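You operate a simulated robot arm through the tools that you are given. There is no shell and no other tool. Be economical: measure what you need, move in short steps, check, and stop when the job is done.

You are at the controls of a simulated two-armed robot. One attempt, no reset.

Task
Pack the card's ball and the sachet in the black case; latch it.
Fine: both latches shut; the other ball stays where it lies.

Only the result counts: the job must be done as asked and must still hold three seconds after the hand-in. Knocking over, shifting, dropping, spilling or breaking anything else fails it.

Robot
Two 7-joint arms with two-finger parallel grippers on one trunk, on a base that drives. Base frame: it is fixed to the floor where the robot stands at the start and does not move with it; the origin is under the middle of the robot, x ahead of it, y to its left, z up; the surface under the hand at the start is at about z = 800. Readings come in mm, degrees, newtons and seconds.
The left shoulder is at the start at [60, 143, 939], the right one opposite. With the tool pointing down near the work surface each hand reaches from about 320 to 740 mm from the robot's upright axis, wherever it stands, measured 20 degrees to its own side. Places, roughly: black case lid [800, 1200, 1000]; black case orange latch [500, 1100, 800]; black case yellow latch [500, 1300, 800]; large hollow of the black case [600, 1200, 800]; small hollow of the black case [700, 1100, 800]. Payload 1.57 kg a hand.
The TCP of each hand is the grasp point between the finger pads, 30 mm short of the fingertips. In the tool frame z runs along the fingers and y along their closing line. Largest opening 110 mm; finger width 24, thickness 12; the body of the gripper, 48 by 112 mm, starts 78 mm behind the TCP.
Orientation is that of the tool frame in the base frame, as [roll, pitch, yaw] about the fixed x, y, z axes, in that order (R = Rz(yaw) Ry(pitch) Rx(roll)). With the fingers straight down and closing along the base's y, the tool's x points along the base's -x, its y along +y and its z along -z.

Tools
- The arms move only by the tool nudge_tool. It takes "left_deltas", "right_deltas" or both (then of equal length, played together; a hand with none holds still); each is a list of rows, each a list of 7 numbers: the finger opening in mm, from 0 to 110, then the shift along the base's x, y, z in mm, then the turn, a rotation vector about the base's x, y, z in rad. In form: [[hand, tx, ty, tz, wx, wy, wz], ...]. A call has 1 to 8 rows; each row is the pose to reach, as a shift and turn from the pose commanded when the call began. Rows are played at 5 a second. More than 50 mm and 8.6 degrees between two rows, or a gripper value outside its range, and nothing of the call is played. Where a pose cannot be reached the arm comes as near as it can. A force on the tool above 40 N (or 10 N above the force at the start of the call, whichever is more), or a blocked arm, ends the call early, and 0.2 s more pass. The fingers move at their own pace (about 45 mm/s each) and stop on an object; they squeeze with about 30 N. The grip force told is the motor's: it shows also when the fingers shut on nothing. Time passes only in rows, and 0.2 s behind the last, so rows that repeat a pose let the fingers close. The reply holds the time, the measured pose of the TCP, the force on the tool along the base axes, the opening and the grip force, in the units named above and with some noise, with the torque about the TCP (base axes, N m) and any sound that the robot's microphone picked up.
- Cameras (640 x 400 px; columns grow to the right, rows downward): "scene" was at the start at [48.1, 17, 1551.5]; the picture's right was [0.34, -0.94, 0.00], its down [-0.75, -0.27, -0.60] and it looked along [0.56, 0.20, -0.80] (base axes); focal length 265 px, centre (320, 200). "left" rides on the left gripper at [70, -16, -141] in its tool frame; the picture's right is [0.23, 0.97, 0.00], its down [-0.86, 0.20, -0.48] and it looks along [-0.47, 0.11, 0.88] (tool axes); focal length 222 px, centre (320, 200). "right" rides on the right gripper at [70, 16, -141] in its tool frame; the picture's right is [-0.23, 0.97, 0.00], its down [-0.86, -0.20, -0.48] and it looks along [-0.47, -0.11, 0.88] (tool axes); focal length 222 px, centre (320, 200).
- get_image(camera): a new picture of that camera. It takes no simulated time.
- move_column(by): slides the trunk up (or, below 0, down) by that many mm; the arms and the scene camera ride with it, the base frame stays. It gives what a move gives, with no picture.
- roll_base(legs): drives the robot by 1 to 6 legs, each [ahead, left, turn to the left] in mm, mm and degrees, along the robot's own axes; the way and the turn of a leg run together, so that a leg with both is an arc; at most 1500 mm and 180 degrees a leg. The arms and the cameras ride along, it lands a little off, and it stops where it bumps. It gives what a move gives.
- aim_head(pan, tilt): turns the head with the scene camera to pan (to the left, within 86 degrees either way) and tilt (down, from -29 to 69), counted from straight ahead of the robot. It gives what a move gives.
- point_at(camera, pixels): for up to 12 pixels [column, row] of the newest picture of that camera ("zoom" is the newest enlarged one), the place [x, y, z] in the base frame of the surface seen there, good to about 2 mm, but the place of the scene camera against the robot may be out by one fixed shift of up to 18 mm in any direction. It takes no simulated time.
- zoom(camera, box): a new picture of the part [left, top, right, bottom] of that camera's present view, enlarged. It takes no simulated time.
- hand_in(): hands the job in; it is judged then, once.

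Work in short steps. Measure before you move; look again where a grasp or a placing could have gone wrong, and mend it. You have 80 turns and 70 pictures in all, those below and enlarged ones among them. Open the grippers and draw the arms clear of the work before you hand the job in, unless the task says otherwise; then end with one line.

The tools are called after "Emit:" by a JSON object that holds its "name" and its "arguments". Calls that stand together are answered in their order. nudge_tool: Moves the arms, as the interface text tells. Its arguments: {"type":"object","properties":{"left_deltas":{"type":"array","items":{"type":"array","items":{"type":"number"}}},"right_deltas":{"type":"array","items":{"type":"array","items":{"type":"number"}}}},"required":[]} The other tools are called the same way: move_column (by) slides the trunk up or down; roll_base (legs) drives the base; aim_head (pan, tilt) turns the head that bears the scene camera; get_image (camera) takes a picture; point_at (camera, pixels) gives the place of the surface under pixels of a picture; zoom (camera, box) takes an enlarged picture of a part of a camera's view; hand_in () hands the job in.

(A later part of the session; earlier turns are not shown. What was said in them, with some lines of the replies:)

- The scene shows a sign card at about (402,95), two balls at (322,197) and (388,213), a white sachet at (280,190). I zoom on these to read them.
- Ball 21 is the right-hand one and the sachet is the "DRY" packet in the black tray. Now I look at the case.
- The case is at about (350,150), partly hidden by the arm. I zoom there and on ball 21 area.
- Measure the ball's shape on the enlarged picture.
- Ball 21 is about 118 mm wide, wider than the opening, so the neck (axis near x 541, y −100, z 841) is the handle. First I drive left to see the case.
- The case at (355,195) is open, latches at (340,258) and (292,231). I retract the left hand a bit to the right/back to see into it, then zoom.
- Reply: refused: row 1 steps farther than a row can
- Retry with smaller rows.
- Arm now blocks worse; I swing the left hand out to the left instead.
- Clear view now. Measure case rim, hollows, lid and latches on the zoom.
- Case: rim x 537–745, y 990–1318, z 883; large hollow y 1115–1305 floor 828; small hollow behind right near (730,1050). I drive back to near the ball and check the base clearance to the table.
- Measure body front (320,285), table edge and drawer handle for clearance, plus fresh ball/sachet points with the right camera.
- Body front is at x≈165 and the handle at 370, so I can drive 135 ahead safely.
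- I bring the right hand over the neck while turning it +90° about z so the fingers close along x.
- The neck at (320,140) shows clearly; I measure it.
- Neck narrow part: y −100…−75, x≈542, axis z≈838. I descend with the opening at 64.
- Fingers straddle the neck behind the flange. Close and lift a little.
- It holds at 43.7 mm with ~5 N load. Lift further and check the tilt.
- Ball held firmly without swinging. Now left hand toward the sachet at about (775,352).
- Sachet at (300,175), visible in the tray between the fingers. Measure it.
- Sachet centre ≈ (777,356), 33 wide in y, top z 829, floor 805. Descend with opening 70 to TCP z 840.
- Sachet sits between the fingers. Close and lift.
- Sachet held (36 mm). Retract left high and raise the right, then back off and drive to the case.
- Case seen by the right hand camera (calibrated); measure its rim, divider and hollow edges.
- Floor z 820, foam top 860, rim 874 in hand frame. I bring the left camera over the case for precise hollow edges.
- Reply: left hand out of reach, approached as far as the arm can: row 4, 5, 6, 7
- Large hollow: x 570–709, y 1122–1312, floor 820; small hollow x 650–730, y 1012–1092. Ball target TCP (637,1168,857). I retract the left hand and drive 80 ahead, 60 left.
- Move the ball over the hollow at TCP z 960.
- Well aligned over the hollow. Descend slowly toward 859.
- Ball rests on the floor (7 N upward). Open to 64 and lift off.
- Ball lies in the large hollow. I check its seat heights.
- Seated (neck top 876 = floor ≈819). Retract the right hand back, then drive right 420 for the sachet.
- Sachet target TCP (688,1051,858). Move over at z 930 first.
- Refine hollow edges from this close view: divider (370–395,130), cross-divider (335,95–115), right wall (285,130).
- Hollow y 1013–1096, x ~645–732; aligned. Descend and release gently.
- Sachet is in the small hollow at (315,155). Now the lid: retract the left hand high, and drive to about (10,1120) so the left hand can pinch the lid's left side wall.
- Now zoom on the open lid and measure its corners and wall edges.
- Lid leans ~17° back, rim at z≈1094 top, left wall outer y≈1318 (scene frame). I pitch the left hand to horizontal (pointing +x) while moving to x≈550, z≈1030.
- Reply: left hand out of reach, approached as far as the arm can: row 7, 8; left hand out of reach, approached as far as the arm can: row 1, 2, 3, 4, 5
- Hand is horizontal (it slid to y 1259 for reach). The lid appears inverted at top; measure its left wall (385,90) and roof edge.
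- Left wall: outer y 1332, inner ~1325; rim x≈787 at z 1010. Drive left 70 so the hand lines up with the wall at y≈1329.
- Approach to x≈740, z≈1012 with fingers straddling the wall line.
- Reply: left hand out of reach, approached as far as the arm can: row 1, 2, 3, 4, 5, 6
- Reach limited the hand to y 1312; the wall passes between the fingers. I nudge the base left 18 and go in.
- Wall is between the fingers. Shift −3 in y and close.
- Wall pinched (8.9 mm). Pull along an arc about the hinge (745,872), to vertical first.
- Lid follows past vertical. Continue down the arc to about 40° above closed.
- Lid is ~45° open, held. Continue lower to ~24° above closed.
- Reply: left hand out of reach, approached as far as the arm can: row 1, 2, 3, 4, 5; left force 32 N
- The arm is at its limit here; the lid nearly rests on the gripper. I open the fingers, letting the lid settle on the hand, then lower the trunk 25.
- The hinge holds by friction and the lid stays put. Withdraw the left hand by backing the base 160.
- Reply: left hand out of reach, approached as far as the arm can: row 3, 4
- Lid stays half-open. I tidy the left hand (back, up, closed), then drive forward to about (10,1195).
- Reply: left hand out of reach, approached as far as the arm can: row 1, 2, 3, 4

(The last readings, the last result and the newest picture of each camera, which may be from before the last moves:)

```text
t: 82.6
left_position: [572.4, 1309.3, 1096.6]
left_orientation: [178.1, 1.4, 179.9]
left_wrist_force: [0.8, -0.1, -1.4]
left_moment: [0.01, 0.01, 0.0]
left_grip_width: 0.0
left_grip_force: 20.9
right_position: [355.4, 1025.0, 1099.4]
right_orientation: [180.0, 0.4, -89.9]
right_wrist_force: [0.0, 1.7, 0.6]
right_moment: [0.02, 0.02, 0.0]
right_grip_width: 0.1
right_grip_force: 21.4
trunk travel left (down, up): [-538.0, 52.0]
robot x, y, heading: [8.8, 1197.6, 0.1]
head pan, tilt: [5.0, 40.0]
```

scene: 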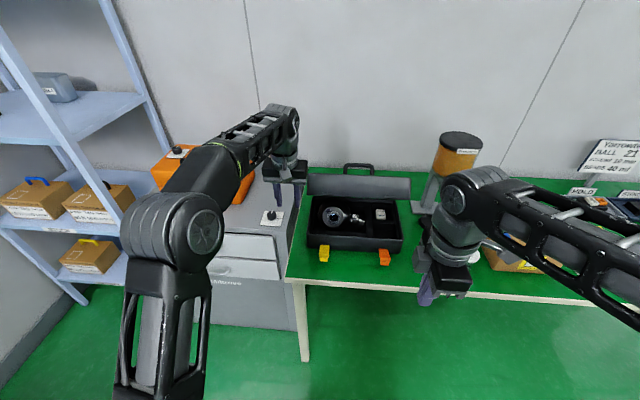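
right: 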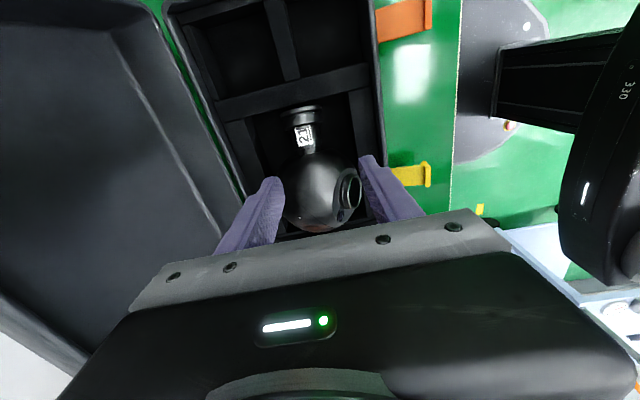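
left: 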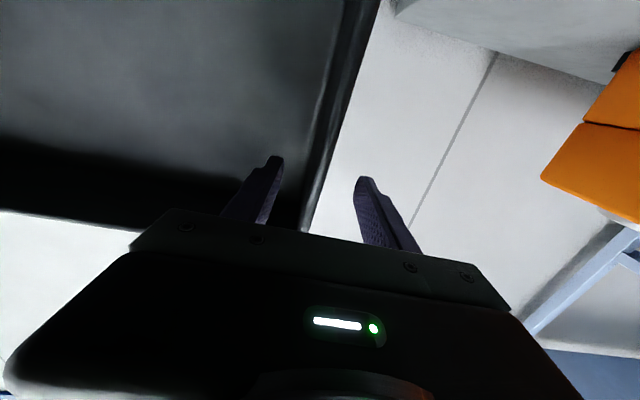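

Raise the trunk 30 for clearance, then bring the left fingertips over the lid top at (645,1255).

Emit:
{"name": "move_column", "arguments": {"by": 30}}

Emit:
{"name": "nudge_tool", "arguments": {"left_deltas": [[0, 25, -15, 0, 0, 0, 0], [0, 50, -35, 0, 0, 0, 0], [0, 75, -54, 0, 0, 0, 0], [0, 78, -54, -15, 0, 0, 0], [0, 78, -54, -30, 0, 0, 0]]}}

Emit:
{"name": "get_image", "arguments": {"camera": "scene"}}

```text
t: 83.4
left_position: [570.0, 1309.2, 1126.5]
left_orientation: [178.0, 1.6, 179.8]
left_wrist_force: [-0.3, 0.5, -0.7]
left_moment: [-0.01, -0.02, -0.01]
left_grip_width: 0.2
left_grip_force: 21.0
right_position: [354.4, 1025.0, 1129.2]
right_orientation: [180.0, 0.2, -89.9]
right_wrist_force: [0.0, 0.2, -0.3]
right_moment: [0.01, -0.01, 0.02]
right_grip_width: 0.0
right_grip_force: 21.5
trunk travel left (down, up): [-568.0, 22.0]
robot x, y, heading: [13.8, 1197.7, -0.2]
head pan, tilt: [5.0, 40.0]
```

```text
t: 84.6
left_position: [570.2, 1308.8, 1127.6]
left_orientation: [178.0, 1.6, 179.8]
left_wrist_force: [-0.7, 0.4, 0.0]
left_moment: [-0.01, 0.04, 0.01]
left_grip_width: 0.2
left_grip_force: 21.3
left hand out of reach, approached as far as the arm can: row 1, 2, 3, 4, 5
right_position: [354.9, 1025.3, 1129.6]
right_orientation: [-180.0, 0.3, -89.9]
right_wrist_force: [-0.2, 0.9, 0.3]
right_moment: [0.02, -0.04, 0.02]
right_grip_width: 0.0
right_grip_force: 21.4
trunk travel left (down, up): [-568.0, 22.0]
robot x, y, heading: [9.2, 1197.8, -0.1]
head pan, tilt: [5.0, 40.0]
```

```text
12 pictures are left
```

scene: 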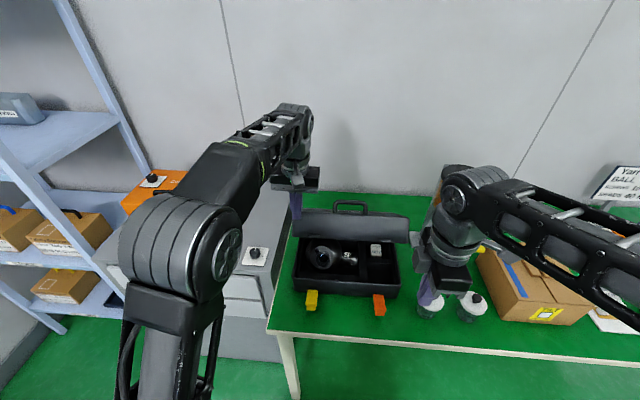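

The arm cannot extend that high; drive the base instead: 78 ahead, 45 right.

Emit:
{"name": "roll_base", "arguments": {"legs": [[78, -45, 0]]}}

Emit:
{"name": "nudge_tool", "arguments": {"left_deltas": [[0, 0, 0, -15, 0, 0, 0], [0, 0, 0, -30, 0, 0, 0], [0, 0, 0, -45, 0, 0, 0], [0, 0, 0, -60, 0, 0, 0], [0, 0, 0, -75, 0, 0, 0], [0, 0, 0, -90, 0, 0, 0]]}}

```text
t: 85.7
left_position: [650.6, 1261.6, 1126.5]
left_orientation: [177.9, 1.5, 179.6]
left_wrist_force: [0.5, 0.2, -0.1]
left_moment: [0.01, 0.08, 0.0]
left_grip_width: 0.0
left_grip_force: 20.9
right_position: [432.7, 978.1, 1128.9]
right_orientation: [179.8, 0.3, -90.0]
right_wrist_force: [1.6, 0.5, 1.1]
right_moment: [0.03, 0.05, 0.02]
right_grip_width: 0.0
right_grip_force: 21.1
trunk travel left (down, up): [-568.0, 22.0]
robot x, y, heading: [88.5, 1152.6, -0.6]
head pan, tilt: [5.0, 40.0]
```

```text
t: 87.1
left_position: [647.8, 1264.2, 1035.2]
left_orientation: [177.9, 1.6, 179.6]
left_wrist_force: [0.1, 0.0, 0.4]
left_moment: [0.02, -0.01, -0.02]
left_grip_width: 0.0
left_grip_force: 20.8
right_position: [432.0, 978.1, 1129.2]
right_orientation: [179.9, 0.3, -90.1]
right_wrist_force: [0.1, 0.2, 0.1]
right_moment: [0.01, -0.02, 0.0]
right_grip_width: 0.2
right_grip_force: 21.1
trunk travel left (down, up): [-568.0, 22.0]
robot x, y, heading: [88.4, 1152.4, -0.3]
head pan, tilt: [5.0, 40.0]
```

No contact yet at tip z 1005; check by picture.

Emit:
{"name": "zoom", "arguments": {"camera": "scene", "box": [220, 120, 460, 320]}}

```text
2.00 times, centred on (340, 220) of scene
```

zoom: 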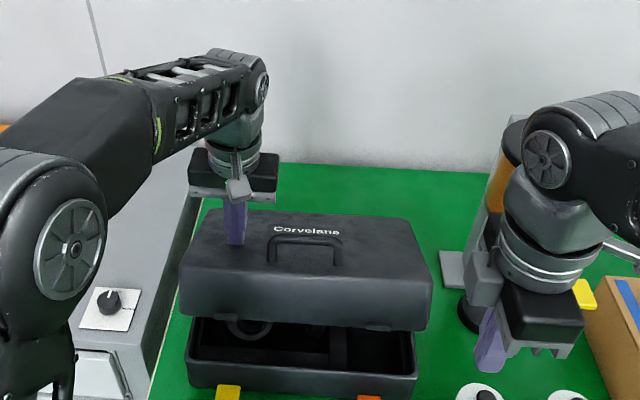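

The lid is going down with the fingertips on it. Continue pushing down.

Emit:
{"name": "nudge_tool", "arguments": {"left_deltas": [[0, 0, 0, -12, 0, 0, 0], [0, 0, 0, -24, 0, 0, 0], [0, 0, 0, -36, 0, 0, 0], [0, 0, 0, -46, 0, 0, 0], [0, 0, 0, -54, 0, 0, 0], [0, 0, 0, -60, 0, 0, 0], [0, 0, 0, -66, 0, 0, 0], [0, 0, 0, -72, 0, 0, 0]]}}

Emit:
{"name": "get_image", "arguments": {"camera": "scene"}}

```text
t: 88.7
left_position: [648.8, 1261.9, 980.5]
left_orientation: [178.2, 2.0, 179.6]
left_wrist_force: [-12.8, 1.8, 20.2]
left_moment: [-0.02, 0.55, -0.08]
left_grip_width: 0.0
left_grip_force: 21.1
right_position: [430.0, 979.4, 1131.9]
right_orientation: [-179.9, 0.3, -89.8]
right_wrist_force: [0.3, -0.3, -0.2]
right_moment: [0.01, 0.0, 0.0]
right_grip_width: 0.1
right_grip_force: 21.3
trunk travel left (down, up): [-568.0, 22.0]
robot x, y, heading: [91.7, 1152.5, -0.1]
head pan, tilt: [5.0, 40.0]
stopped in row 7 (left hand): the force on the tool passed its limit at 47 N (the readings are from after the stop); the commanded pose is now the measured one
```

```text
10 pictures are left
```

scene: 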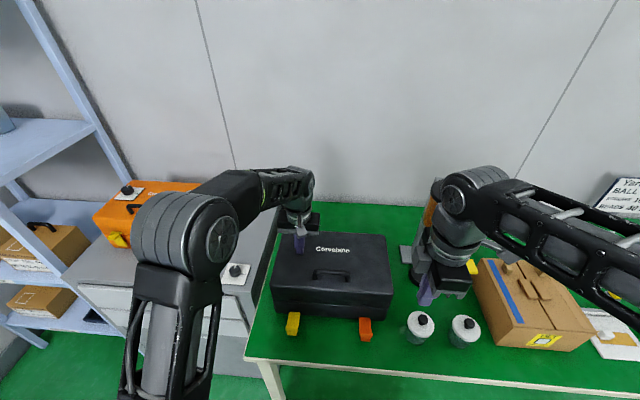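

Lid closed (top z 950), left hand holds it down. Now turn the right hand to close along y and bring it above the orange latch.

Emit:
{"name": "nudge_tool", "arguments": {"right_deltas": [[20, 0, 10, -10, 0, 0, -0.14], [40, 0, 20, -20, 0, 0, -0.28], [60, 0, 30, -35, 0, 0, -0.42], [60, 0, 40, -50, 0, 0, -0.56], [60, 0, 52, -65, 0, 0, -0.7], [60, 0, 64, -80, 0, 0, -0.84], [60, 0, 76, -95, 0, 0, -0.98], [60, 0, 88, -110, 0, 0, -1.12]]}}

Emit:
{"name": "nudge_tool", "arguments": {"right_deltas": [[60, 0, 0, -15, 0, 0, -0.14], [60, 0, 0, -30, 0, 0, -0.28], [60, 0, 0, -40, 0, 0, -0.42], [60, 0, 0, -50, 0, 0, -0.451], [60, 0, 0, -50, 0, 0, -0.451]]}}

Emit:
{"name": "get_image", "arguments": {"camera": "right"}}

```text
t: 90.2
left_position: [649.3, 1261.9, 981.2]
left_orientation: [178.0, 2.2, 179.6]
left_wrist_force: [-10.1, 2.2, 17.4]
left_moment: [-0.06, 0.5, -0.13]
left_grip_width: 0.0
left_grip_force: 21.3
right_position: [430.1, 1047.3, 1042.3]
right_orientation: [180.0, 0.3, -142.1]
right_wrist_force: [-0.3, 0.3, 0.7]
right_moment: [-0.02, 0.0, -0.01]
right_grip_width: 60.3
right_grip_force: 0.1
trunk travel left (down, up): [-568.0, 22.0]
robot x, y, heading: [88.5, 1151.5, -0.0]
head pan, tilt: [5.0, 40.0]
stopped in row 7 (left hand): the force on the tool passed its limit at 40 N (the readings are from after the stop); the commanded pose is now the measured one
```

```text
t: 91.4
left_position: [649.6, 1262.5, 981.6]
left_orientation: [178.1, 2.2, 179.6]
left_wrist_force: [-10.5, 1.8, 27.0]
left_moment: [-0.1, 0.69, -0.06]
left_grip_width: 0.0
left_grip_force: 21.8
right_position: [429.7, 1048.1, 994.0]
right_orientation: [-179.9, 0.4, -167.9]
right_wrist_force: [-0.6, 0.3, -0.1]
right_moment: [0.0, -0.02, -0.02]
right_grip_width: 60.1
right_grip_force: 0.2
trunk travel left (down, up): [-568.0, 22.0]
robot x, y, heading: [89.5, 1154.4, -0.2]
head pan, tilt: [5.0, 40.0]
```

```text
9 pictures are left
```

right: 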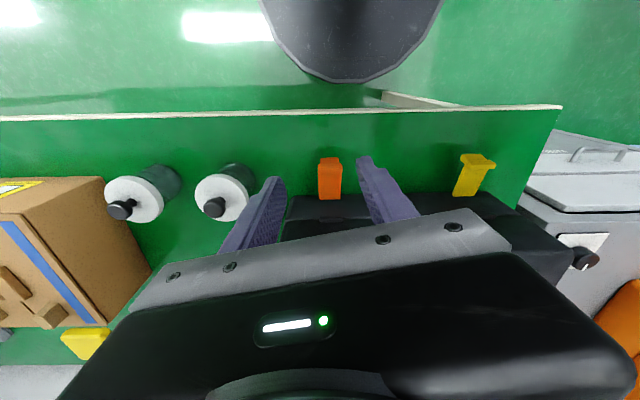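

Orange latch at (330,180) between the fingers. Measure.

Emit:
{"name": "point_at", "arguments": {"camera": "right", "pixels": [[328, 160], [328, 170], [330, 180], [330, 190], [330, 197], [320, 180], [340, 180], [476, 160], [470, 175], [466, 190], [330, 210], [300, 205]]}}

```text
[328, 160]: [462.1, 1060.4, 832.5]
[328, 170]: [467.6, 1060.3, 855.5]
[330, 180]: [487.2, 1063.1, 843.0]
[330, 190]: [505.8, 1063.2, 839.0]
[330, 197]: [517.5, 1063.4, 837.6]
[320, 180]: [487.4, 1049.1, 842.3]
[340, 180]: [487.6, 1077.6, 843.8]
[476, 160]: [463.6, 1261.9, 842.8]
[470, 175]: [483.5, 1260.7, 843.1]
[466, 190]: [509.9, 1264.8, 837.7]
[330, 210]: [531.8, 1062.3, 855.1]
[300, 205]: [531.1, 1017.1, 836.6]
```

Orange latch: y 1049–1078, root ≈(522,837), tip x 465. Lower the right fingers around its tip and ease the left press by 1 mm.

Emit:
{"name": "nudge_tool", "arguments": {"right_deltas": [[60, 15, 6, -30, 0, 0, -0.1], [60, 30, 12, -65, 0, 0, -0.21], [60, 42, 15, -100, 0, 0, -0.21], [60, 42, 15, -120, 0, 0, -0.21], [60, 42, 15, -132, 0, 0, -0.21], [60, 42, 15, -132, 0, 0, -0.21]], "left_deltas": [[0, 0, 0, 1, 0, 0, 0], [0, 0, 0, 1, 0, 0, 0], [0, 0, 0, 1, 0, 0, 0], [0, 0, 0, 1, 0, 0, 0], [0, 0, 0, 1, 0, 0, 0], [0, 0, 0, 1, 0, 0, 0]]}}

Emit:
{"name": "nudge_tool", "arguments": {"right_deltas": [[20, 0, 0, 0, 0, 0, 0], [0, 0, 0, 0, 0, 0, 0], [0, 0, 0, 0, 0, 0, 0], [0, 0, 0, 0, 0, 0, 0]]}}

```text
t: 92.8
left_position: [650.3, 1261.2, 981.0]
left_orientation: [178.1, 2.3, 179.7]
left_wrist_force: [-6.0, -1.7, 19.6]
left_moment: [-0.17, 0.41, -0.01]
left_grip_width: 0.0
left_grip_force: 21.4
right_position: [472.6, 1063.4, 860.7]
right_orientation: [179.9, 0.2, 179.9]
right_wrist_force: [-0.1, -0.4, 0.1]
right_moment: [-0.01, 0.0, -0.02]
right_grip_width: 60.0
right_grip_force: 0.0
trunk travel left (down, up): [-568.0, 22.0]
robot x, y, heading: [87.2, 1152.7, -0.4]
head pan, tilt: [5.0, 40.0]
```

```text
t: 93.8
left_position: [650.6, 1262.6, 982.6]
left_orientation: [178.0, 2.2, 179.6]
left_wrist_force: [-6.1, 3.3, 18.4]
left_moment: [0.0, 0.32, -0.07]
left_grip_width: 0.0
left_grip_force: 20.9
right_position: [473.3, 1061.1, 861.5]
right_orientation: [180.0, 0.2, -180.0]
right_wrist_force: [1.2, -14.8, 2.9]
right_moment: [-0.32, -0.11, 0.25]
right_grip_width: 33.6
right_grip_force: 30.1
trunk travel left (down, up): [-568.0, 22.0]
robot x, y, heading: [86.9, 1150.6, -0.3]
head pan, tilt: [5.0, 40.0]
```

Latch pinched (33.6 mm). Swing it up along the arc.

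Emit:
{"name": "nudge_tool", "arguments": {"right_deltas": [[0, 1.5, -2, 6, 0, 0, 0], [0, 4, -2, 12, 0, 0, 0], [0, 6, -2, 16.5, 0, 0, 0], [0, 10, -2, 22.5, 0, 0, 0], [0, 14.5, -2, 27.5, 0, 0, 0], [0, 20, -2, 32.5, 0, 0, 0], [0, 25.5, -2, 36, 0, 0, 0], [0, 32, -2, 39, 0, 0, 0]]}}

Emit:
{"name": "get_image", "arguments": {"camera": "right"}}

```text
t: 95.6
left_position: [652.1, 1261.9, 981.8]
left_orientation: [178.2, 2.4, 179.5]
left_wrist_force: [5.9, -0.9, 13.1]
left_moment: [-0.1, -0.05, 0.06]
left_grip_width: 0.0
left_grip_force: 21.5
right_position: [502.4, 1061.6, 899.3]
right_orientation: [180.0, 0.1, -180.0]
right_wrist_force: [-15.7, -8.5, -0.6]
right_moment: [-0.14, 1.01, 0.11]
right_grip_width: 34.3
right_grip_force: 30.2
trunk travel left (down, up): [-568.0, 22.0]
robot x, y, heading: [88.8, 1152.0, -0.3]
head pan, tilt: [5.0, 40.0]
```

```text
8 pictures are left
```

right: 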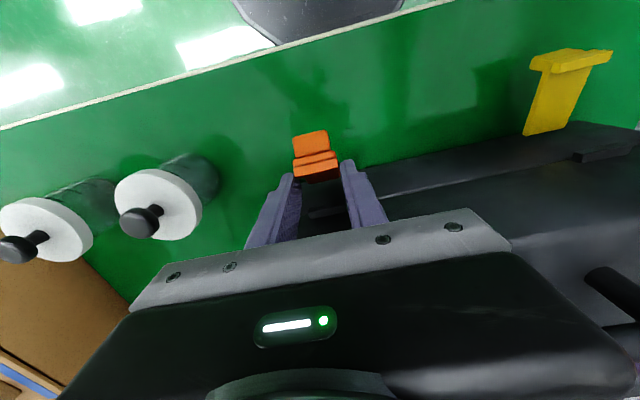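

Latch is almost upright; resistance −16 N in x suggests it is near the catch. Push +x further while holding.

Emit:
{"name": "nudge_tool", "arguments": {"right_deltas": [[0, 3, 0, 0, 0, 0, 0], [0, 6, 0, 0, 0, 0, 0], [0, 9, 0, 0, 0, 0, 0], [0, 12, 0, 0, 0, 0, 0], [0, 15, 0, -1, 0, 0, 0]]}}

Emit:
{"name": "get_image", "arguments": {"camera": "right"}}

```text
t: 96.8
left_position: [649.2, 1261.4, 981.6]
left_orientation: [178.0, 2.1, 179.6]
left_wrist_force: [2.4, -0.6, 4.7]
left_moment: [-0.07, -0.02, 0.02]
left_grip_width: 0.1
left_grip_force: 21.2
right_position: [517.8, 1060.7, 899.4]
right_orientation: [-180.0, 0.2, -180.0]
right_wrist_force: [-25.2, -9.3, 12.6]
right_moment: [-0.03, 0.42, -0.06]
right_grip_width: 31.9
right_grip_force: 30.1
trunk travel left (down, up): [-568.0, 22.0]
robot x, y, heading: [91.1, 1151.4, -0.2]
head pan, tilt: [5.0, 40.0]
```

```text
7 pictures are left
```

right: 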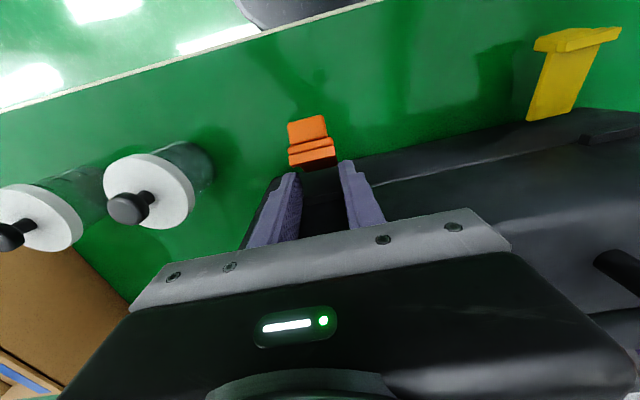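

Check latch position and remaining gap.

Emit:
{"name": "point_at", "arguments": {"camera": "right", "pixels": [[305, 130], [312, 152], [312, 145], [312, 163], [340, 190], [315, 190], [420, 165]]}}

```text
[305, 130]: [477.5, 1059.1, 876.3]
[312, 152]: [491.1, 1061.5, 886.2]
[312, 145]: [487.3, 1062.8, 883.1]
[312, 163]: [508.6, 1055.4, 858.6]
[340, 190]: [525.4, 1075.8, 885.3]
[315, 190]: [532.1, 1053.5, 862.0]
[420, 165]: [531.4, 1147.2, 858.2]
```

Latch is only ~50° up; the pads slid along it. Release, back off, close, and push it shut from the front; left presses a bit more.

Emit:
{"name": "nudge_tool", "arguments": {"right_deltas": [[56, 0, 0, 0, 0, 0, 0], [56, 0, 0, 0, 0, 0, 0], [56, -30, 2, -5, 0, 0, 0], [56, -65, 2, -10, 0, 0, 0], [20, -82, 2, -17, 0, 0, 0], [0, -82, 2, -17, 0, 0, 0], [0, -82, 2, -17, 0, 0, 0]], "left_deltas": [[0, 0, 0, -1, 0, 0, 0], [0, 0, 0, -1, 0, 0, 0], [0, 0, 0, -1, 0, 0, 0], [0, 0, 0, -1, 0, 0, 0], [0, 0, 0, -1, 0, 0, 0], [0, 0, 0, -1, 0, 0, 0], [0, 0, 0, -1, 0, 0, 0]]}}

Emit:
{"name": "get_image", "arguments": {"camera": "right"}}

```text
t: 98.4
left_position: [648.1, 1261.7, 981.5]
left_orientation: [178.1, 2.2, 179.7]
left_wrist_force: [-13.0, -2.6, 25.4]
left_moment: [-0.2, 0.72, -0.04]
left_grip_width: 0.0
left_grip_force: 21.2
right_position: [436.4, 1062.1, 883.1]
right_orientation: [179.9, 0.4, 179.9]
right_wrist_force: [-0.3, -1.0, -0.7]
right_moment: [-0.01, -0.01, 0.0]
right_grip_width: 0.0
right_grip_force: 6.5
trunk travel left (down, up): [-568.0, 22.0]
robot x, y, heading: [89.6, 1152.9, -0.1]
head pan, tilt: [5.0, 40.0]
```

```text
6 pictures are left
```

right: 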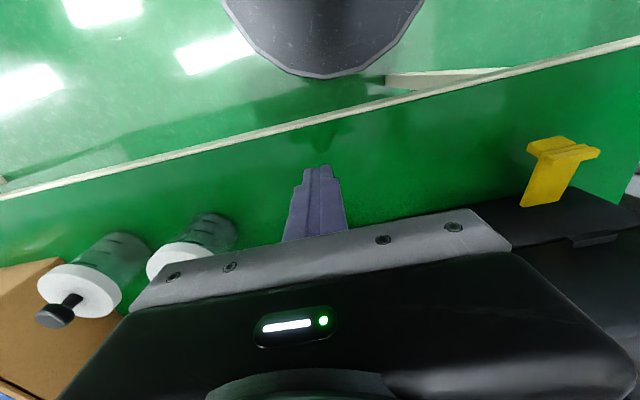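

Push forward +x at this height.

Emit:
{"name": "nudge_tool", "arguments": {"right_deltas": [[0, 15, 0, 0, 0, 0, 0], [0, 28, 0, 0, 0, 0, 0], [0, 38, 0, 2, 0, 0, 0], [0, 46, 0, 3, 0, 0, 0], [0, 54, 0, 4, 0, 0, 0], [0, 61, 0, 5, 0, 0, 0], [0, 67, 0, 5, 0, 0, 0], [0, 72, 0, 5, 0, 0, 0]]}}

```text
t: 99.5
left_position: [650.0, 1261.3, 981.0]
left_orientation: [178.2, 2.5, 179.6]
left_wrist_force: [-4.8, 1.0, 10.5]
left_moment: [-0.03, 0.31, -0.05]
left_grip_width: 0.1
left_grip_force: 20.9
right_position: [481.7, 1063.3, 888.0]
right_orientation: [-180.0, 0.4, 179.9]
right_wrist_force: [-10.1, -4.8, 23.9]
right_moment: [-0.02, -0.36, -0.05]
right_grip_width: 0.0
right_grip_force: 21.1
trunk travel left (down, up): [-568.0, 22.0]
robot x, y, heading: [88.5, 1151.7, -0.1]
head pan, tilt: [5.0, 40.0]
stopped in row 5 (right hand): the force on the tool passed its limit at 48 N (the readings are from after the stop); the commanded pose is now the measured one
```

Upward force suggests the fingertip rides on the latch. Look with the scene camera.

Emit:
{"name": "zoom", "arguments": {"camera": "scene", "box": [270, 260, 430, 360]}}

```text
4.00 times, centred on (350, 310) of scene
```

zoom: 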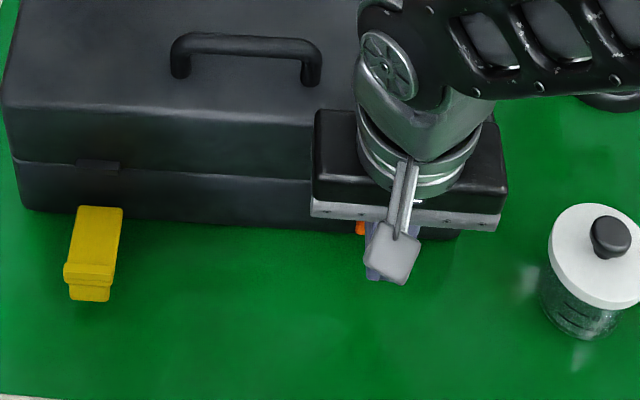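

The vertical finger can't get under it. I free both hands, back the base 150, and will scoop the latch up with a 55° tilted finger from below.

Emit:
{"name": "nudge_tool", "arguments": {"right_deltas": [[0, 0, 0, 20, 0, 0, 0], [0, -20, 0, 40, 0, 0, 0], [0, -40, 0, 60, 0, 0, 0], [0, -40, 0, 80, 0, 0, 0]], "left_deltas": [[0, 0, 0, 25, 0, 0, 0], [0, 0, 0, 50, 0, 0, 0], [0, 0, 0, 80, 0, 0, 0], [0, -20, 0, 110, 0, 0, 0]]}}

Emit:
{"name": "roll_base", "arguments": {"legs": [[-160, 0, 0]]}}

Emit:
{"name": "nudge_tool", "arguments": {"right_deltas": [[0, 20, 0, 0, 0, -0.14, 0], [0, 40, 0, 0, 0, -0.28, 0], [0, 60, 0, 0, 0, -0.42, 0], [0, 80, 0, 0, 0, -0.56, 0], [0, 95, 0, 0, 0, -0.7, 0], [0, 110, 0, 0, 0, -0.84, 0], [0, 120, 0, 0, 0, -0.96, 0], [0, 120, 0, 0, 0, -0.96, 0]]}}

Emit:
{"name": "get_image", "arguments": {"camera": "scene"}}

```text
t: 100.5
left_position: [631.6, 1262.2, 1090.8]
left_orientation: [178.1, 2.4, 179.6]
left_wrist_force: [-0.1, 1.1, 0.0]
left_moment: [0.04, -0.01, 0.01]
left_grip_width: 0.0
left_grip_force: 21.4
right_position: [445.6, 1062.8, 965.6]
right_orientation: [-179.9, 0.2, 179.9]
right_wrist_force: [0.2, 1.3, 0.2]
right_moment: [-0.02, 0.0, 0.02]
right_grip_width: 0.0
right_grip_force: 21.4
trunk travel left (down, up): [-568.0, 22.0]
robot x, y, heading: [89.9, 1153.0, -0.3]
head pan, tilt: [5.0, 40.0]
```

```text
t: 101.9
left_position: [472.6, 1263.9, 1090.1]
left_orientation: [178.1, 2.5, 179.6]
left_wrist_force: [0.1, 0.5, 0.0]
left_moment: [-0.02, 0.02, 0.03]
left_grip_width: 0.0
left_grip_force: 21.7
right_position: [286.9, 1063.9, 965.6]
right_orientation: [-180.0, 0.3, -180.0]
right_wrist_force: [-0.4, -0.5, -0.1]
right_moment: [0.01, -0.02, -0.01]
right_grip_width: 0.1
right_grip_force: 21.3
trunk travel left (down, up): [-568.0, 22.0]
robot x, y, heading: [-74.9, 1148.9, -0.1]
head pan, tilt: [5.0, 40.0]
```

```text
t: 103.7
left_position: [473.2, 1264.0, 1090.2]
left_orientation: [178.0, 2.4, 179.7]
left_wrist_force: [-0.4, 0.0, 0.4]
left_moment: [-0.01, 0.02, -0.01]
left_grip_width: 0.1
left_grip_force: 21.2
right_position: [416.6, 1066.6, 964.7]
right_orientation: [-179.8, 55.2, -179.8]
right_wrist_force: [-0.8, -0.5, 0.1]
right_moment: [0.03, -0.03, -0.01]
right_grip_width: 0.0
right_grip_force: 21.5
right hand out of reach, approached as far as the arm can: row 7, 8
trunk travel left (down, up): [-568.0, 22.0]
robot x, y, heading: [-69.4, 1149.8, -0.1]
head pan, tilt: [5.0, 40.0]
```

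```text
4 pictures are left
```

scene: 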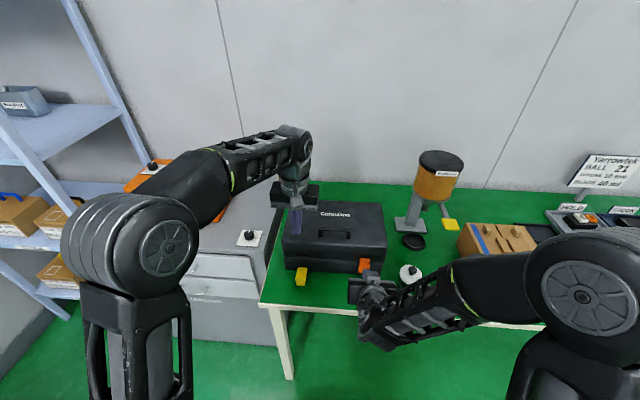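

The orange latch shows at (364,264); compare its 3D points with the yellow's.

Emit:
{"name": "point_at", "arguments": {"camera": "scene", "pixels": [[364, 259], [364, 262], [364, 265], [364, 268], [364, 271], [302, 268], [301, 275], [299, 282], [298, 288], [340, 265], [320, 225], [330, 250]]}}

```text
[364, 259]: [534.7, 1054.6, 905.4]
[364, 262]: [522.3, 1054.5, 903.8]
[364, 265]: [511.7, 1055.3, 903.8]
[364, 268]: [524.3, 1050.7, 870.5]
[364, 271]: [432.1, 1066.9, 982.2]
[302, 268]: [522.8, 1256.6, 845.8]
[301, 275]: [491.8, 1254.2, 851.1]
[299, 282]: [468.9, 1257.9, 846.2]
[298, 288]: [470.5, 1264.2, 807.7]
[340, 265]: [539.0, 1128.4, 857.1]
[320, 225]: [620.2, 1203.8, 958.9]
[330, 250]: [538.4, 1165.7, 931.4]
```

Orange latch lip is now at x 507–530, z 895: upright, seemingly shut. I give it a firm confirming push with the tilted fingertip at z≈882.

Emit:
{"name": "nudge_tool", "arguments": {"right_deltas": [[0, 0, -2, -30, 0, 0, 0], [0, 0, -4, -66, 0, 0, 0], [0, 20, -4, -66, 0, 0, 0], [0, 40, -4, -66, 0, 0, 0], [0, 50, -4, -66, 0, 0, 0], [0, 60, -4, -66, 0, 0, 0], [0, 70, -4, -66, 0, 0, 0], [0, 80, -4, -66, 0, 0, 0]]}}

```text
t: 105.5
left_position: [472.3, 1262.0, 1090.7]
left_orientation: [178.2, 2.3, 179.6]
left_wrist_force: [-0.4, 0.3, 0.2]
left_moment: [0.02, -0.02, -0.01]
left_grip_width: 0.0
left_grip_force: 21.8
right_position: [491.6, 1062.7, 898.0]
right_orientation: [-179.9, 55.2, 179.7]
right_wrist_force: [-23.0, -10.3, 4.5]
right_moment: [-0.07, 0.05, -0.3]
right_grip_width: 0.0
right_grip_force: 21.5
trunk travel left (down, up): [-568.0, 22.0]
robot x, y, heading: [-73.3, 1152.1, -0.1]
head pan, tilt: [5.0, 40.0]
```

Firm 23 N with the fingertip at x≈516: orange is shut. Retract the right and tilt the left hand the same way in front of the yellow latch.

Emit:
{"name": "nudge_tool", "arguments": {"left_deltas": [[0, -10, 0, -15, 0, -0.14, 0], [0, -20, 0, -30, 0, -0.28, 0], [0, -30, 0, -45, 0, -0.42, 0], [0, -40, 0, -60, 0, -0.56, 0], [0, -50, 0, -80, 0, -0.7, 0], [0, -60, 0, -100, 0, -0.84, 0], [0, -70, 0, -120, 0, -0.96, 0], [0, -72, 0, -125, 0, -0.96, 0]], "right_deltas": [[0, -30, 0, 0, 0, 0, 0], [0, -60, 0, 10, 0, 0, 0], [0, -75, 0, 30, 0, 0, 0], [0, -80, 0, 50, 0, 0, 0], [0, -80, 0, 70, 0, 0, 0], [0, -80, 0, 70, 0, 0, 0], [0, -80, 0, 70, 0, 0, 0], [0, -80, 0, 70, 0, 0, 0]]}}

```text
t: 107.3
left_position: [424.8, 1253.0, 964.3]
left_orientation: [177.6, 57.4, 179.4]
left_wrist_force: [-0.4, 0.0, 0.5]
left_moment: [-0.02, -0.03, 0.0]
left_grip_width: 0.0
left_grip_force: 21.3
left hand out of reach, approached as far as the arm can: row 7, 8
right_position: [417.4, 1064.3, 968.6]
right_orientation: [-179.9, 55.2, -179.9]
right_wrist_force: [0.0, -0.5, 1.1]
right_moment: [-0.02, 0.0, -0.01]
right_grip_width: 0.1
right_grip_force: 21.3
trunk travel left (down, up): [-568.0, 22.0]
robot x, y, heading: [-69.7, 1150.0, 0.0]
head pan, tilt: [5.0, 40.0]
```

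I back the base 60 (left 10) and lower the trunk 132, so the left fingertip sits low in front of the table edge, level with the latch underside.

Emit:
{"name": "roll_base", "arguments": {"legs": [[-60, 10, 0]]}}

Emit:
{"name": "move_column", "arguments": {"by": -130}}

Emit:
{"name": "get_image", "arguments": {"camera": "scene"}}

```text
t: 108.3
left_position: [361.9, 1263.8, 964.9]
left_orientation: [177.6, 57.4, 179.5]
left_wrist_force: [-0.2, -0.4, 0.1]
left_moment: [-0.02, -0.03, -0.06]
left_grip_width: 0.0
left_grip_force: 21.3
right_position: [355.1, 1076.0, 969.0]
right_orientation: [-179.8, 55.1, -179.8]
right_wrist_force: [0.1, 0.8, -0.6]
right_moment: [0.02, -0.02, -0.02]
right_grip_width: 0.0
right_grip_force: 20.8
trunk travel left (down, up): [-568.0, 22.0]
robot x, y, heading: [-132.0, 1160.7, -0.0]
head pan, tilt: [5.0, 40.0]
```

```text
t: 109.9
left_position: [363.7, 1262.4, 835.3]
left_orientation: [177.7, 57.3, 179.4]
left_wrist_force: [-0.5, -0.1, -0.3]
left_moment: [0.0, 0.01, -0.02]
left_grip_width: 0.0
left_grip_force: 21.4
right_position: [355.8, 1074.7, 837.9]
right_orientation: [-179.9, 55.2, -179.9]
right_wrist_force: [-0.3, -0.3, -0.2]
right_moment: [-0.01, 0.0, -0.02]
right_grip_width: 0.2
right_grip_force: 21.4
trunk travel left (down, up): [-438.0, 152.0]
robot x, y, heading: [-130.3, 1162.6, -0.2]
head pan, tilt: [5.0, 40.0]
```

```text
3 pictures are left
```

scene: 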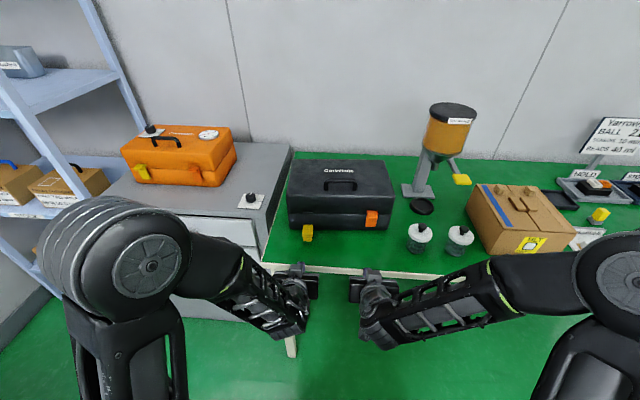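

Orange stands upright on the lid at (371,218). Scoop the yellow latch: in under its lip, then up and forward.

Emit:
{"name": "nudge_tool", "arguments": {"left_deltas": [[0, 30, 1, -3, 0, 0, 0], [0, 60, 1, -4, 0, 0, 0], [0, 77, 1, -4, 0, 0, 0], [0, 78, 1, 8, 0, 0, 0], [0, 80, 1, 20, 0, 0, 0], [0, 85, 1, 33, 0, 0, 0], [0, 90, 1, 43, 0, 0, 0]]}}

Emit:
{"name": "nudge_tool", "arguments": {"left_deltas": [[0, 6, 0, 4, 0, 0, 0], [0, 13, 0, 9, 0, 0, 0], [0, 20, 0, 12, 0, 0, 0], [0, 27, 0, 15, 0, 0, 0], [0, 33, 0, 18, 0, 0, 0], [0, 39, 0, 20, 0, 0, 0], [0, 44, 0, 20, 0, 0, 0]]}}

Emit:
{"name": "zoom", "arguments": {"camera": "scene", "box": [260, 140, 420, 290]}}

```text
t: 111.5
left_position: [453.9, 1263.9, 877.6]
left_orientation: [177.7, 57.2, 179.4]
left_wrist_force: [0.6, 0.5, 0.2]
left_moment: [0.02, -0.03, 0.02]
left_grip_width: 0.2
left_grip_force: 21.6
right_position: [356.6, 1075.2, 838.9]
right_orientation: [-179.8, 55.1, -179.9]
right_wrist_force: [0.3, -0.9, -0.5]
right_moment: [0.03, 0.02, -0.01]
right_grip_width: 0.0
right_grip_force: 21.6
trunk travel left (down, up): [-438.0, 152.0]
robot x, y, heading: [-127.9, 1163.0, 0.0]
head pan, tilt: [5.0, 40.0]
```

```text
t: 112.2
left_position: [463.0, 1264.4, 887.6]
left_orientation: [177.6, 57.3, 179.4]
left_wrist_force: [-25.6, 2.6, 12.6]
left_moment: [0.05, 0.4, 0.16]
left_grip_width: 0.2
left_grip_force: 21.3
right_position: [352.7, 1076.3, 839.3]
right_orientation: [-179.9, 55.3, -179.8]
right_wrist_force: [-0.9, 0.7, 0.3]
right_moment: [-0.04, -0.01, -0.01]
right_grip_width: 0.1
right_grip_force: 21.6
trunk travel left (down, up): [-438.0, 152.0]
robot x, y, heading: [-130.4, 1159.6, -0.0]
head pan, tilt: [5.0, 40.0]
stopped in row 3 (left hand): the force on the tool passed its limit at 44 N (the readings are from after the stop); the commanded pose is now the measured one
```

```text
2.67 times, centred on (340, 215) of scene
```

zoom: 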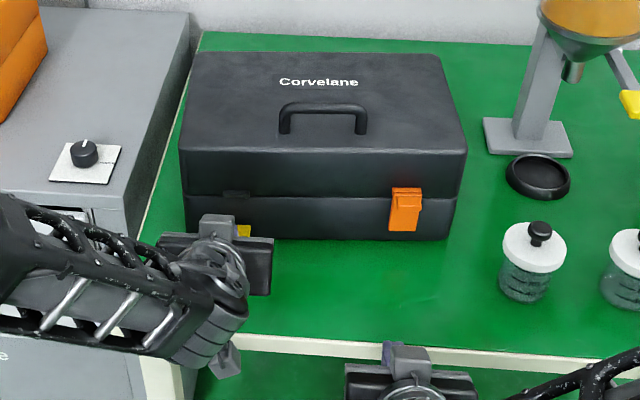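

Orange is clearly shut. Measure the visible part of the yellow latch at zoom (243,231).

Emit:
{"name": "point_at", "arguments": {"camera": "zoom", "pixels": [[243, 227], [243, 231], [247, 235], [240, 233], [246, 228], [405, 190], [405, 196], [405, 210]]}}

```text
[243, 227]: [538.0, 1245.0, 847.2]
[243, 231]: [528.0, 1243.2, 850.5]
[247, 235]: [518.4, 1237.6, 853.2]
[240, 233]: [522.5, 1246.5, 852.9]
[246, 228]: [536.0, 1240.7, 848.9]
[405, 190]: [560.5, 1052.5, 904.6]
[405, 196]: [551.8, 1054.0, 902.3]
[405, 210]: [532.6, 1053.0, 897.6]
```

Points shifted ~+25 in x; check whether the case moved or the scene frame drifted, using table edge and lid face.

Emit:
{"name": "point_at", "arguments": {"camera": "zoom", "pixels": [[300, 344], [320, 348], [300, 180], [300, 215], [300, 235], [200, 130], [460, 140], [185, 230], [455, 230], [84, 150]]}}

```text
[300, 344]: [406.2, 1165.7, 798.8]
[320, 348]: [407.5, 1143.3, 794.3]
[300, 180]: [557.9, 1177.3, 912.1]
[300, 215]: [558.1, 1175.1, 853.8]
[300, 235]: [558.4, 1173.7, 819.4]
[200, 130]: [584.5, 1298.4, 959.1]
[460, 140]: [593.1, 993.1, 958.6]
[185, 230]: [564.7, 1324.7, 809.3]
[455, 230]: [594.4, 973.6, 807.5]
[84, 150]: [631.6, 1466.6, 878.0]
```

The case was pushed back ~19 mm, so my scoop was short. Retreat, go low and re-enter 19 mm further.

Emit:
{"name": "nudge_tool", "arguments": {"left_deltas": [[0, -30, 0, 0, 0, 0, 0], [0, -60, 0, -20, 0, 0, 0], [0, -60, 0, -57, 0, 0, 0], [0, -30, 0, -57, 0, 0, 0], [0, -10, 0, -57, 0, 0, 0], [0, -2, 0, -57, 0, 0, 0]]}}

Emit:
{"name": "nudge_tool", "arguments": {"left_deltas": [[0, 0, 0, 10, 0, 0, 0], [0, 2, 0, 20, 0, 0, 0], [0, 6, 0, 33, 0, 0, 0], [0, 11, 0, 47, 0, 0, 0], [0, 18, 0, 52, 0, 0, 0], [0, 25, 0, 56, 0, 0, 0], [0, 32, 0, 60, 0, 0, 0], [0, 38, 0, 62, 0, 0, 0]]}}

```text
t: 113.5
left_position: [464.7, 1264.2, 829.2]
left_orientation: [177.5, 57.3, 179.3]
left_wrist_force: [-0.5, 0.1, -1.1]
left_moment: [-0.02, -0.02, 0.05]
left_grip_width: 0.0
left_grip_force: 20.9
right_position: [355.1, 1074.7, 838.2]
right_orientation: [-179.8, 55.1, -179.9]
right_wrist_force: [0.5, -0.5, 0.4]
right_moment: [-0.01, -0.02, -0.01]
right_grip_width: 0.0
right_grip_force: 21.4
trunk travel left (down, up): [-438.0, 152.0]
robot x, y, heading: [-133.5, 1164.1, 0.1]
head pan, tilt: [5.0, 40.0]
```

```text
t: 115.3
left_position: [502.1, 1266.2, 890.3]
left_orientation: [177.6, 57.1, 179.6]
left_wrist_force: [-10.3, 5.3, -8.6]
left_moment: [-0.04, 0.15, 0.16]
left_grip_width: 0.2
left_grip_force: 21.5
right_position: [355.8, 1075.6, 838.8]
right_orientation: [-179.9, 55.2, -179.8]
right_wrist_force: [-1.2, -0.4, 0.1]
right_moment: [0.01, 0.0, 0.0]
right_grip_width: 0.0
right_grip_force: 21.2
trunk travel left (down, up): [-438.0, 152.0]
robot x, y, heading: [-134.2, 1165.4, -0.1]
head pan, tilt: [5.0, 40.0]
```

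Force (−10, −9) means the latch is riding up on the finger. Push a little more, then retreat to look.

Emit:
{"name": "nudge_tool", "arguments": {"left_deltas": [[0, 4, 0, 2, 0, 0, 0], [0, 8, 0, 3, 0, 0, 0], [0, 11, 0, 3, 0, 0, 0], [0, 11, 0, 3, 0, 0, 0]]}}

Emit:
{"name": "nudge_tool", "arguments": {"left_deltas": [[0, -20, 0, -5, 0, 0, 0], [0, -50, 0, -10, 0, 0, 0], [0, -90, 0, -10, 0, 0, 0], [0, -130, 0, 0, 0, 0, 0]]}}

Emit:
{"name": "zoom", "arguments": {"camera": "scene", "box": [260, 140, 420, 290]}}

```text
t: 116.3
left_position: [513.0, 1265.2, 894.9]
left_orientation: [177.7, 57.2, 179.6]
left_wrist_force: [-13.5, 8.3, -9.2]
left_moment: [0.0, 0.19, 0.21]
left_grip_width: 0.0
left_grip_force: 21.5
right_position: [355.2, 1075.8, 838.4]
right_orientation: [-179.8, 55.2, -179.8]
right_wrist_force: [-0.4, 0.0, -0.4]
right_moment: [0.0, 0.0, 0.01]
right_grip_width: 0.0
right_grip_force: 21.7
trunk travel left (down, up): [-438.0, 152.0]
robot x, y, heading: [-131.6, 1163.3, 0.1]
head pan, tilt: [5.0, 40.0]
```

```text
t: 117.3
left_position: [382.5, 1265.0, 894.8]
left_orientation: [177.5, 57.6, 179.3]
left_wrist_force: [-0.1, -0.3, -0.8]
left_moment: [-0.02, -0.02, 0.03]
left_grip_width: 0.1
left_grip_force: 21.4
right_position: [354.3, 1075.8, 838.6]
right_orientation: [-179.9, 55.2, -179.9]
right_wrist_force: [-0.8, 0.4, -1.1]
right_moment: [-0.02, 0.03, 0.01]
right_grip_width: 0.0
right_grip_force: 21.0
trunk travel left (down, up): [-438.0, 152.0]
robot x, y, heading: [-133.5, 1164.8, 0.1]
head pan, tilt: [5.0, 40.0]
```

```text
2.67 times, centred on (340, 215) of scene
```

zoom: 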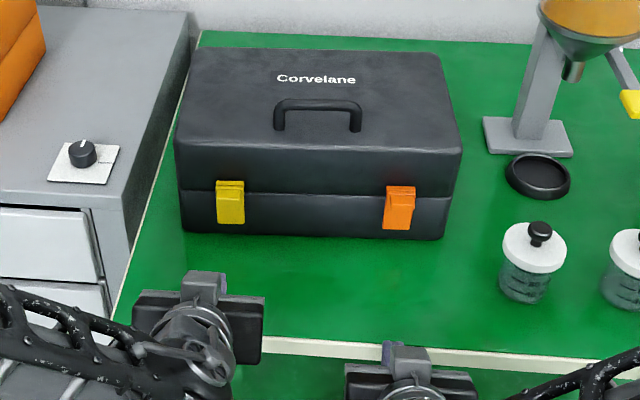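

Both latches are up. Compare both lips' distances to the front face.

Emit:
{"name": "point_at", "arguments": {"camera": "zoom", "pixels": [[230, 184], [230, 190], [230, 197], [230, 212], [401, 189], [400, 195], [399, 202], [398, 217], [270, 210], [360, 212], [370, 180], [260, 178]]}}

```text
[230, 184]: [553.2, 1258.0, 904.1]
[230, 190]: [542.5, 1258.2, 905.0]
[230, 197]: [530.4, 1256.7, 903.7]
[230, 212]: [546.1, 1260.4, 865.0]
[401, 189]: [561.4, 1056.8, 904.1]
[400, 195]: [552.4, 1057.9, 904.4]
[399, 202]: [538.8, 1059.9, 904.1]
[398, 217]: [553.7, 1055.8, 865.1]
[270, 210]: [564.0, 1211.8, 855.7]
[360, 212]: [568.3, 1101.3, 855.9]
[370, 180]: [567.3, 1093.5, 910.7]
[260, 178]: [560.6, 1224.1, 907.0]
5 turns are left
```

Both latches sit identically (plate 16 mm, lip 31 mm from the face, z 904): shut. Open the grippers and back away.

Emit:
{"name": "roll_base", "arguments": {"legs": [[-120, 0, 0]]}}

Emit:
{"name": "nudge_tool", "arguments": {"left_deltas": [[40, 0, 0, 0, 0, 0, 0], [60, 0, 0, 0, 0, 0, 0], [60, 0, 0, 0, 0, 0, 0], [60, 0, 0, 0, 0, 0, 0]], "right_deltas": [[40, 0, 0, 0, 0, 0, 0], [60, 0, 0, 0, 0, 0, 0], [60, 0, 0, 0, 0, 0, 0], [60, 0, 0, 0, 0, 0, 0]]}}

```text
t: 118.6
left_position: [260.7, 1265.6, 895.8]
left_orientation: [177.5, 57.4, 179.5]
left_wrist_force: [0.3, 0.7, 0.5]
left_moment: [-0.02, -0.01, -0.03]
left_grip_width: 0.0
left_grip_force: 21.7
right_position: [233.5, 1076.9, 838.7]
right_orientation: [-179.8, 55.3, -179.8]
right_wrist_force: [-0.6, 0.2, -0.2]
right_moment: [0.04, 0.0, 0.02]
right_grip_width: 0.1
right_grip_force: 21.7
trunk travel left (down, up): [-438.0, 152.0]
robot x, y, heading: [-256.6, 1161.2, 0.1]
head pan, tilt: [5.0, 40.0]
```

```text
t: 119.6
left_position: [261.4, 1266.9, 894.6]
left_orientation: [177.6, 57.3, 179.4]
left_wrist_force: [-0.2, 0.5, -0.5]
left_moment: [0.01, -0.01, -0.03]
left_grip_width: 60.2
left_grip_force: 0.1
right_position: [233.6, 1076.6, 837.4]
right_orientation: [-179.9, 55.0, -179.9]
right_wrist_force: [-0.3, 1.0, 0.2]
right_moment: [0.02, 0.0, -0.03]
right_grip_width: 59.9
right_grip_force: 0.0
trunk travel left (down, up): [-438.0, 152.0]
robot x, y, heading: [-257.7, 1160.0, -0.2]
head pan, tilt: [5.0, 40.0]
4 turns are left
```

The arms are clear and the grippers open, so I hand in.

Emit:
{"name": "hand_in", "arguments": {}}

```text
The job is handed in.
```

Ball 21 and the DRY sachet are packed in the black case and both latches are shut; I did not touch ball 63. Latching pushed the case back about 20 mm on the table.
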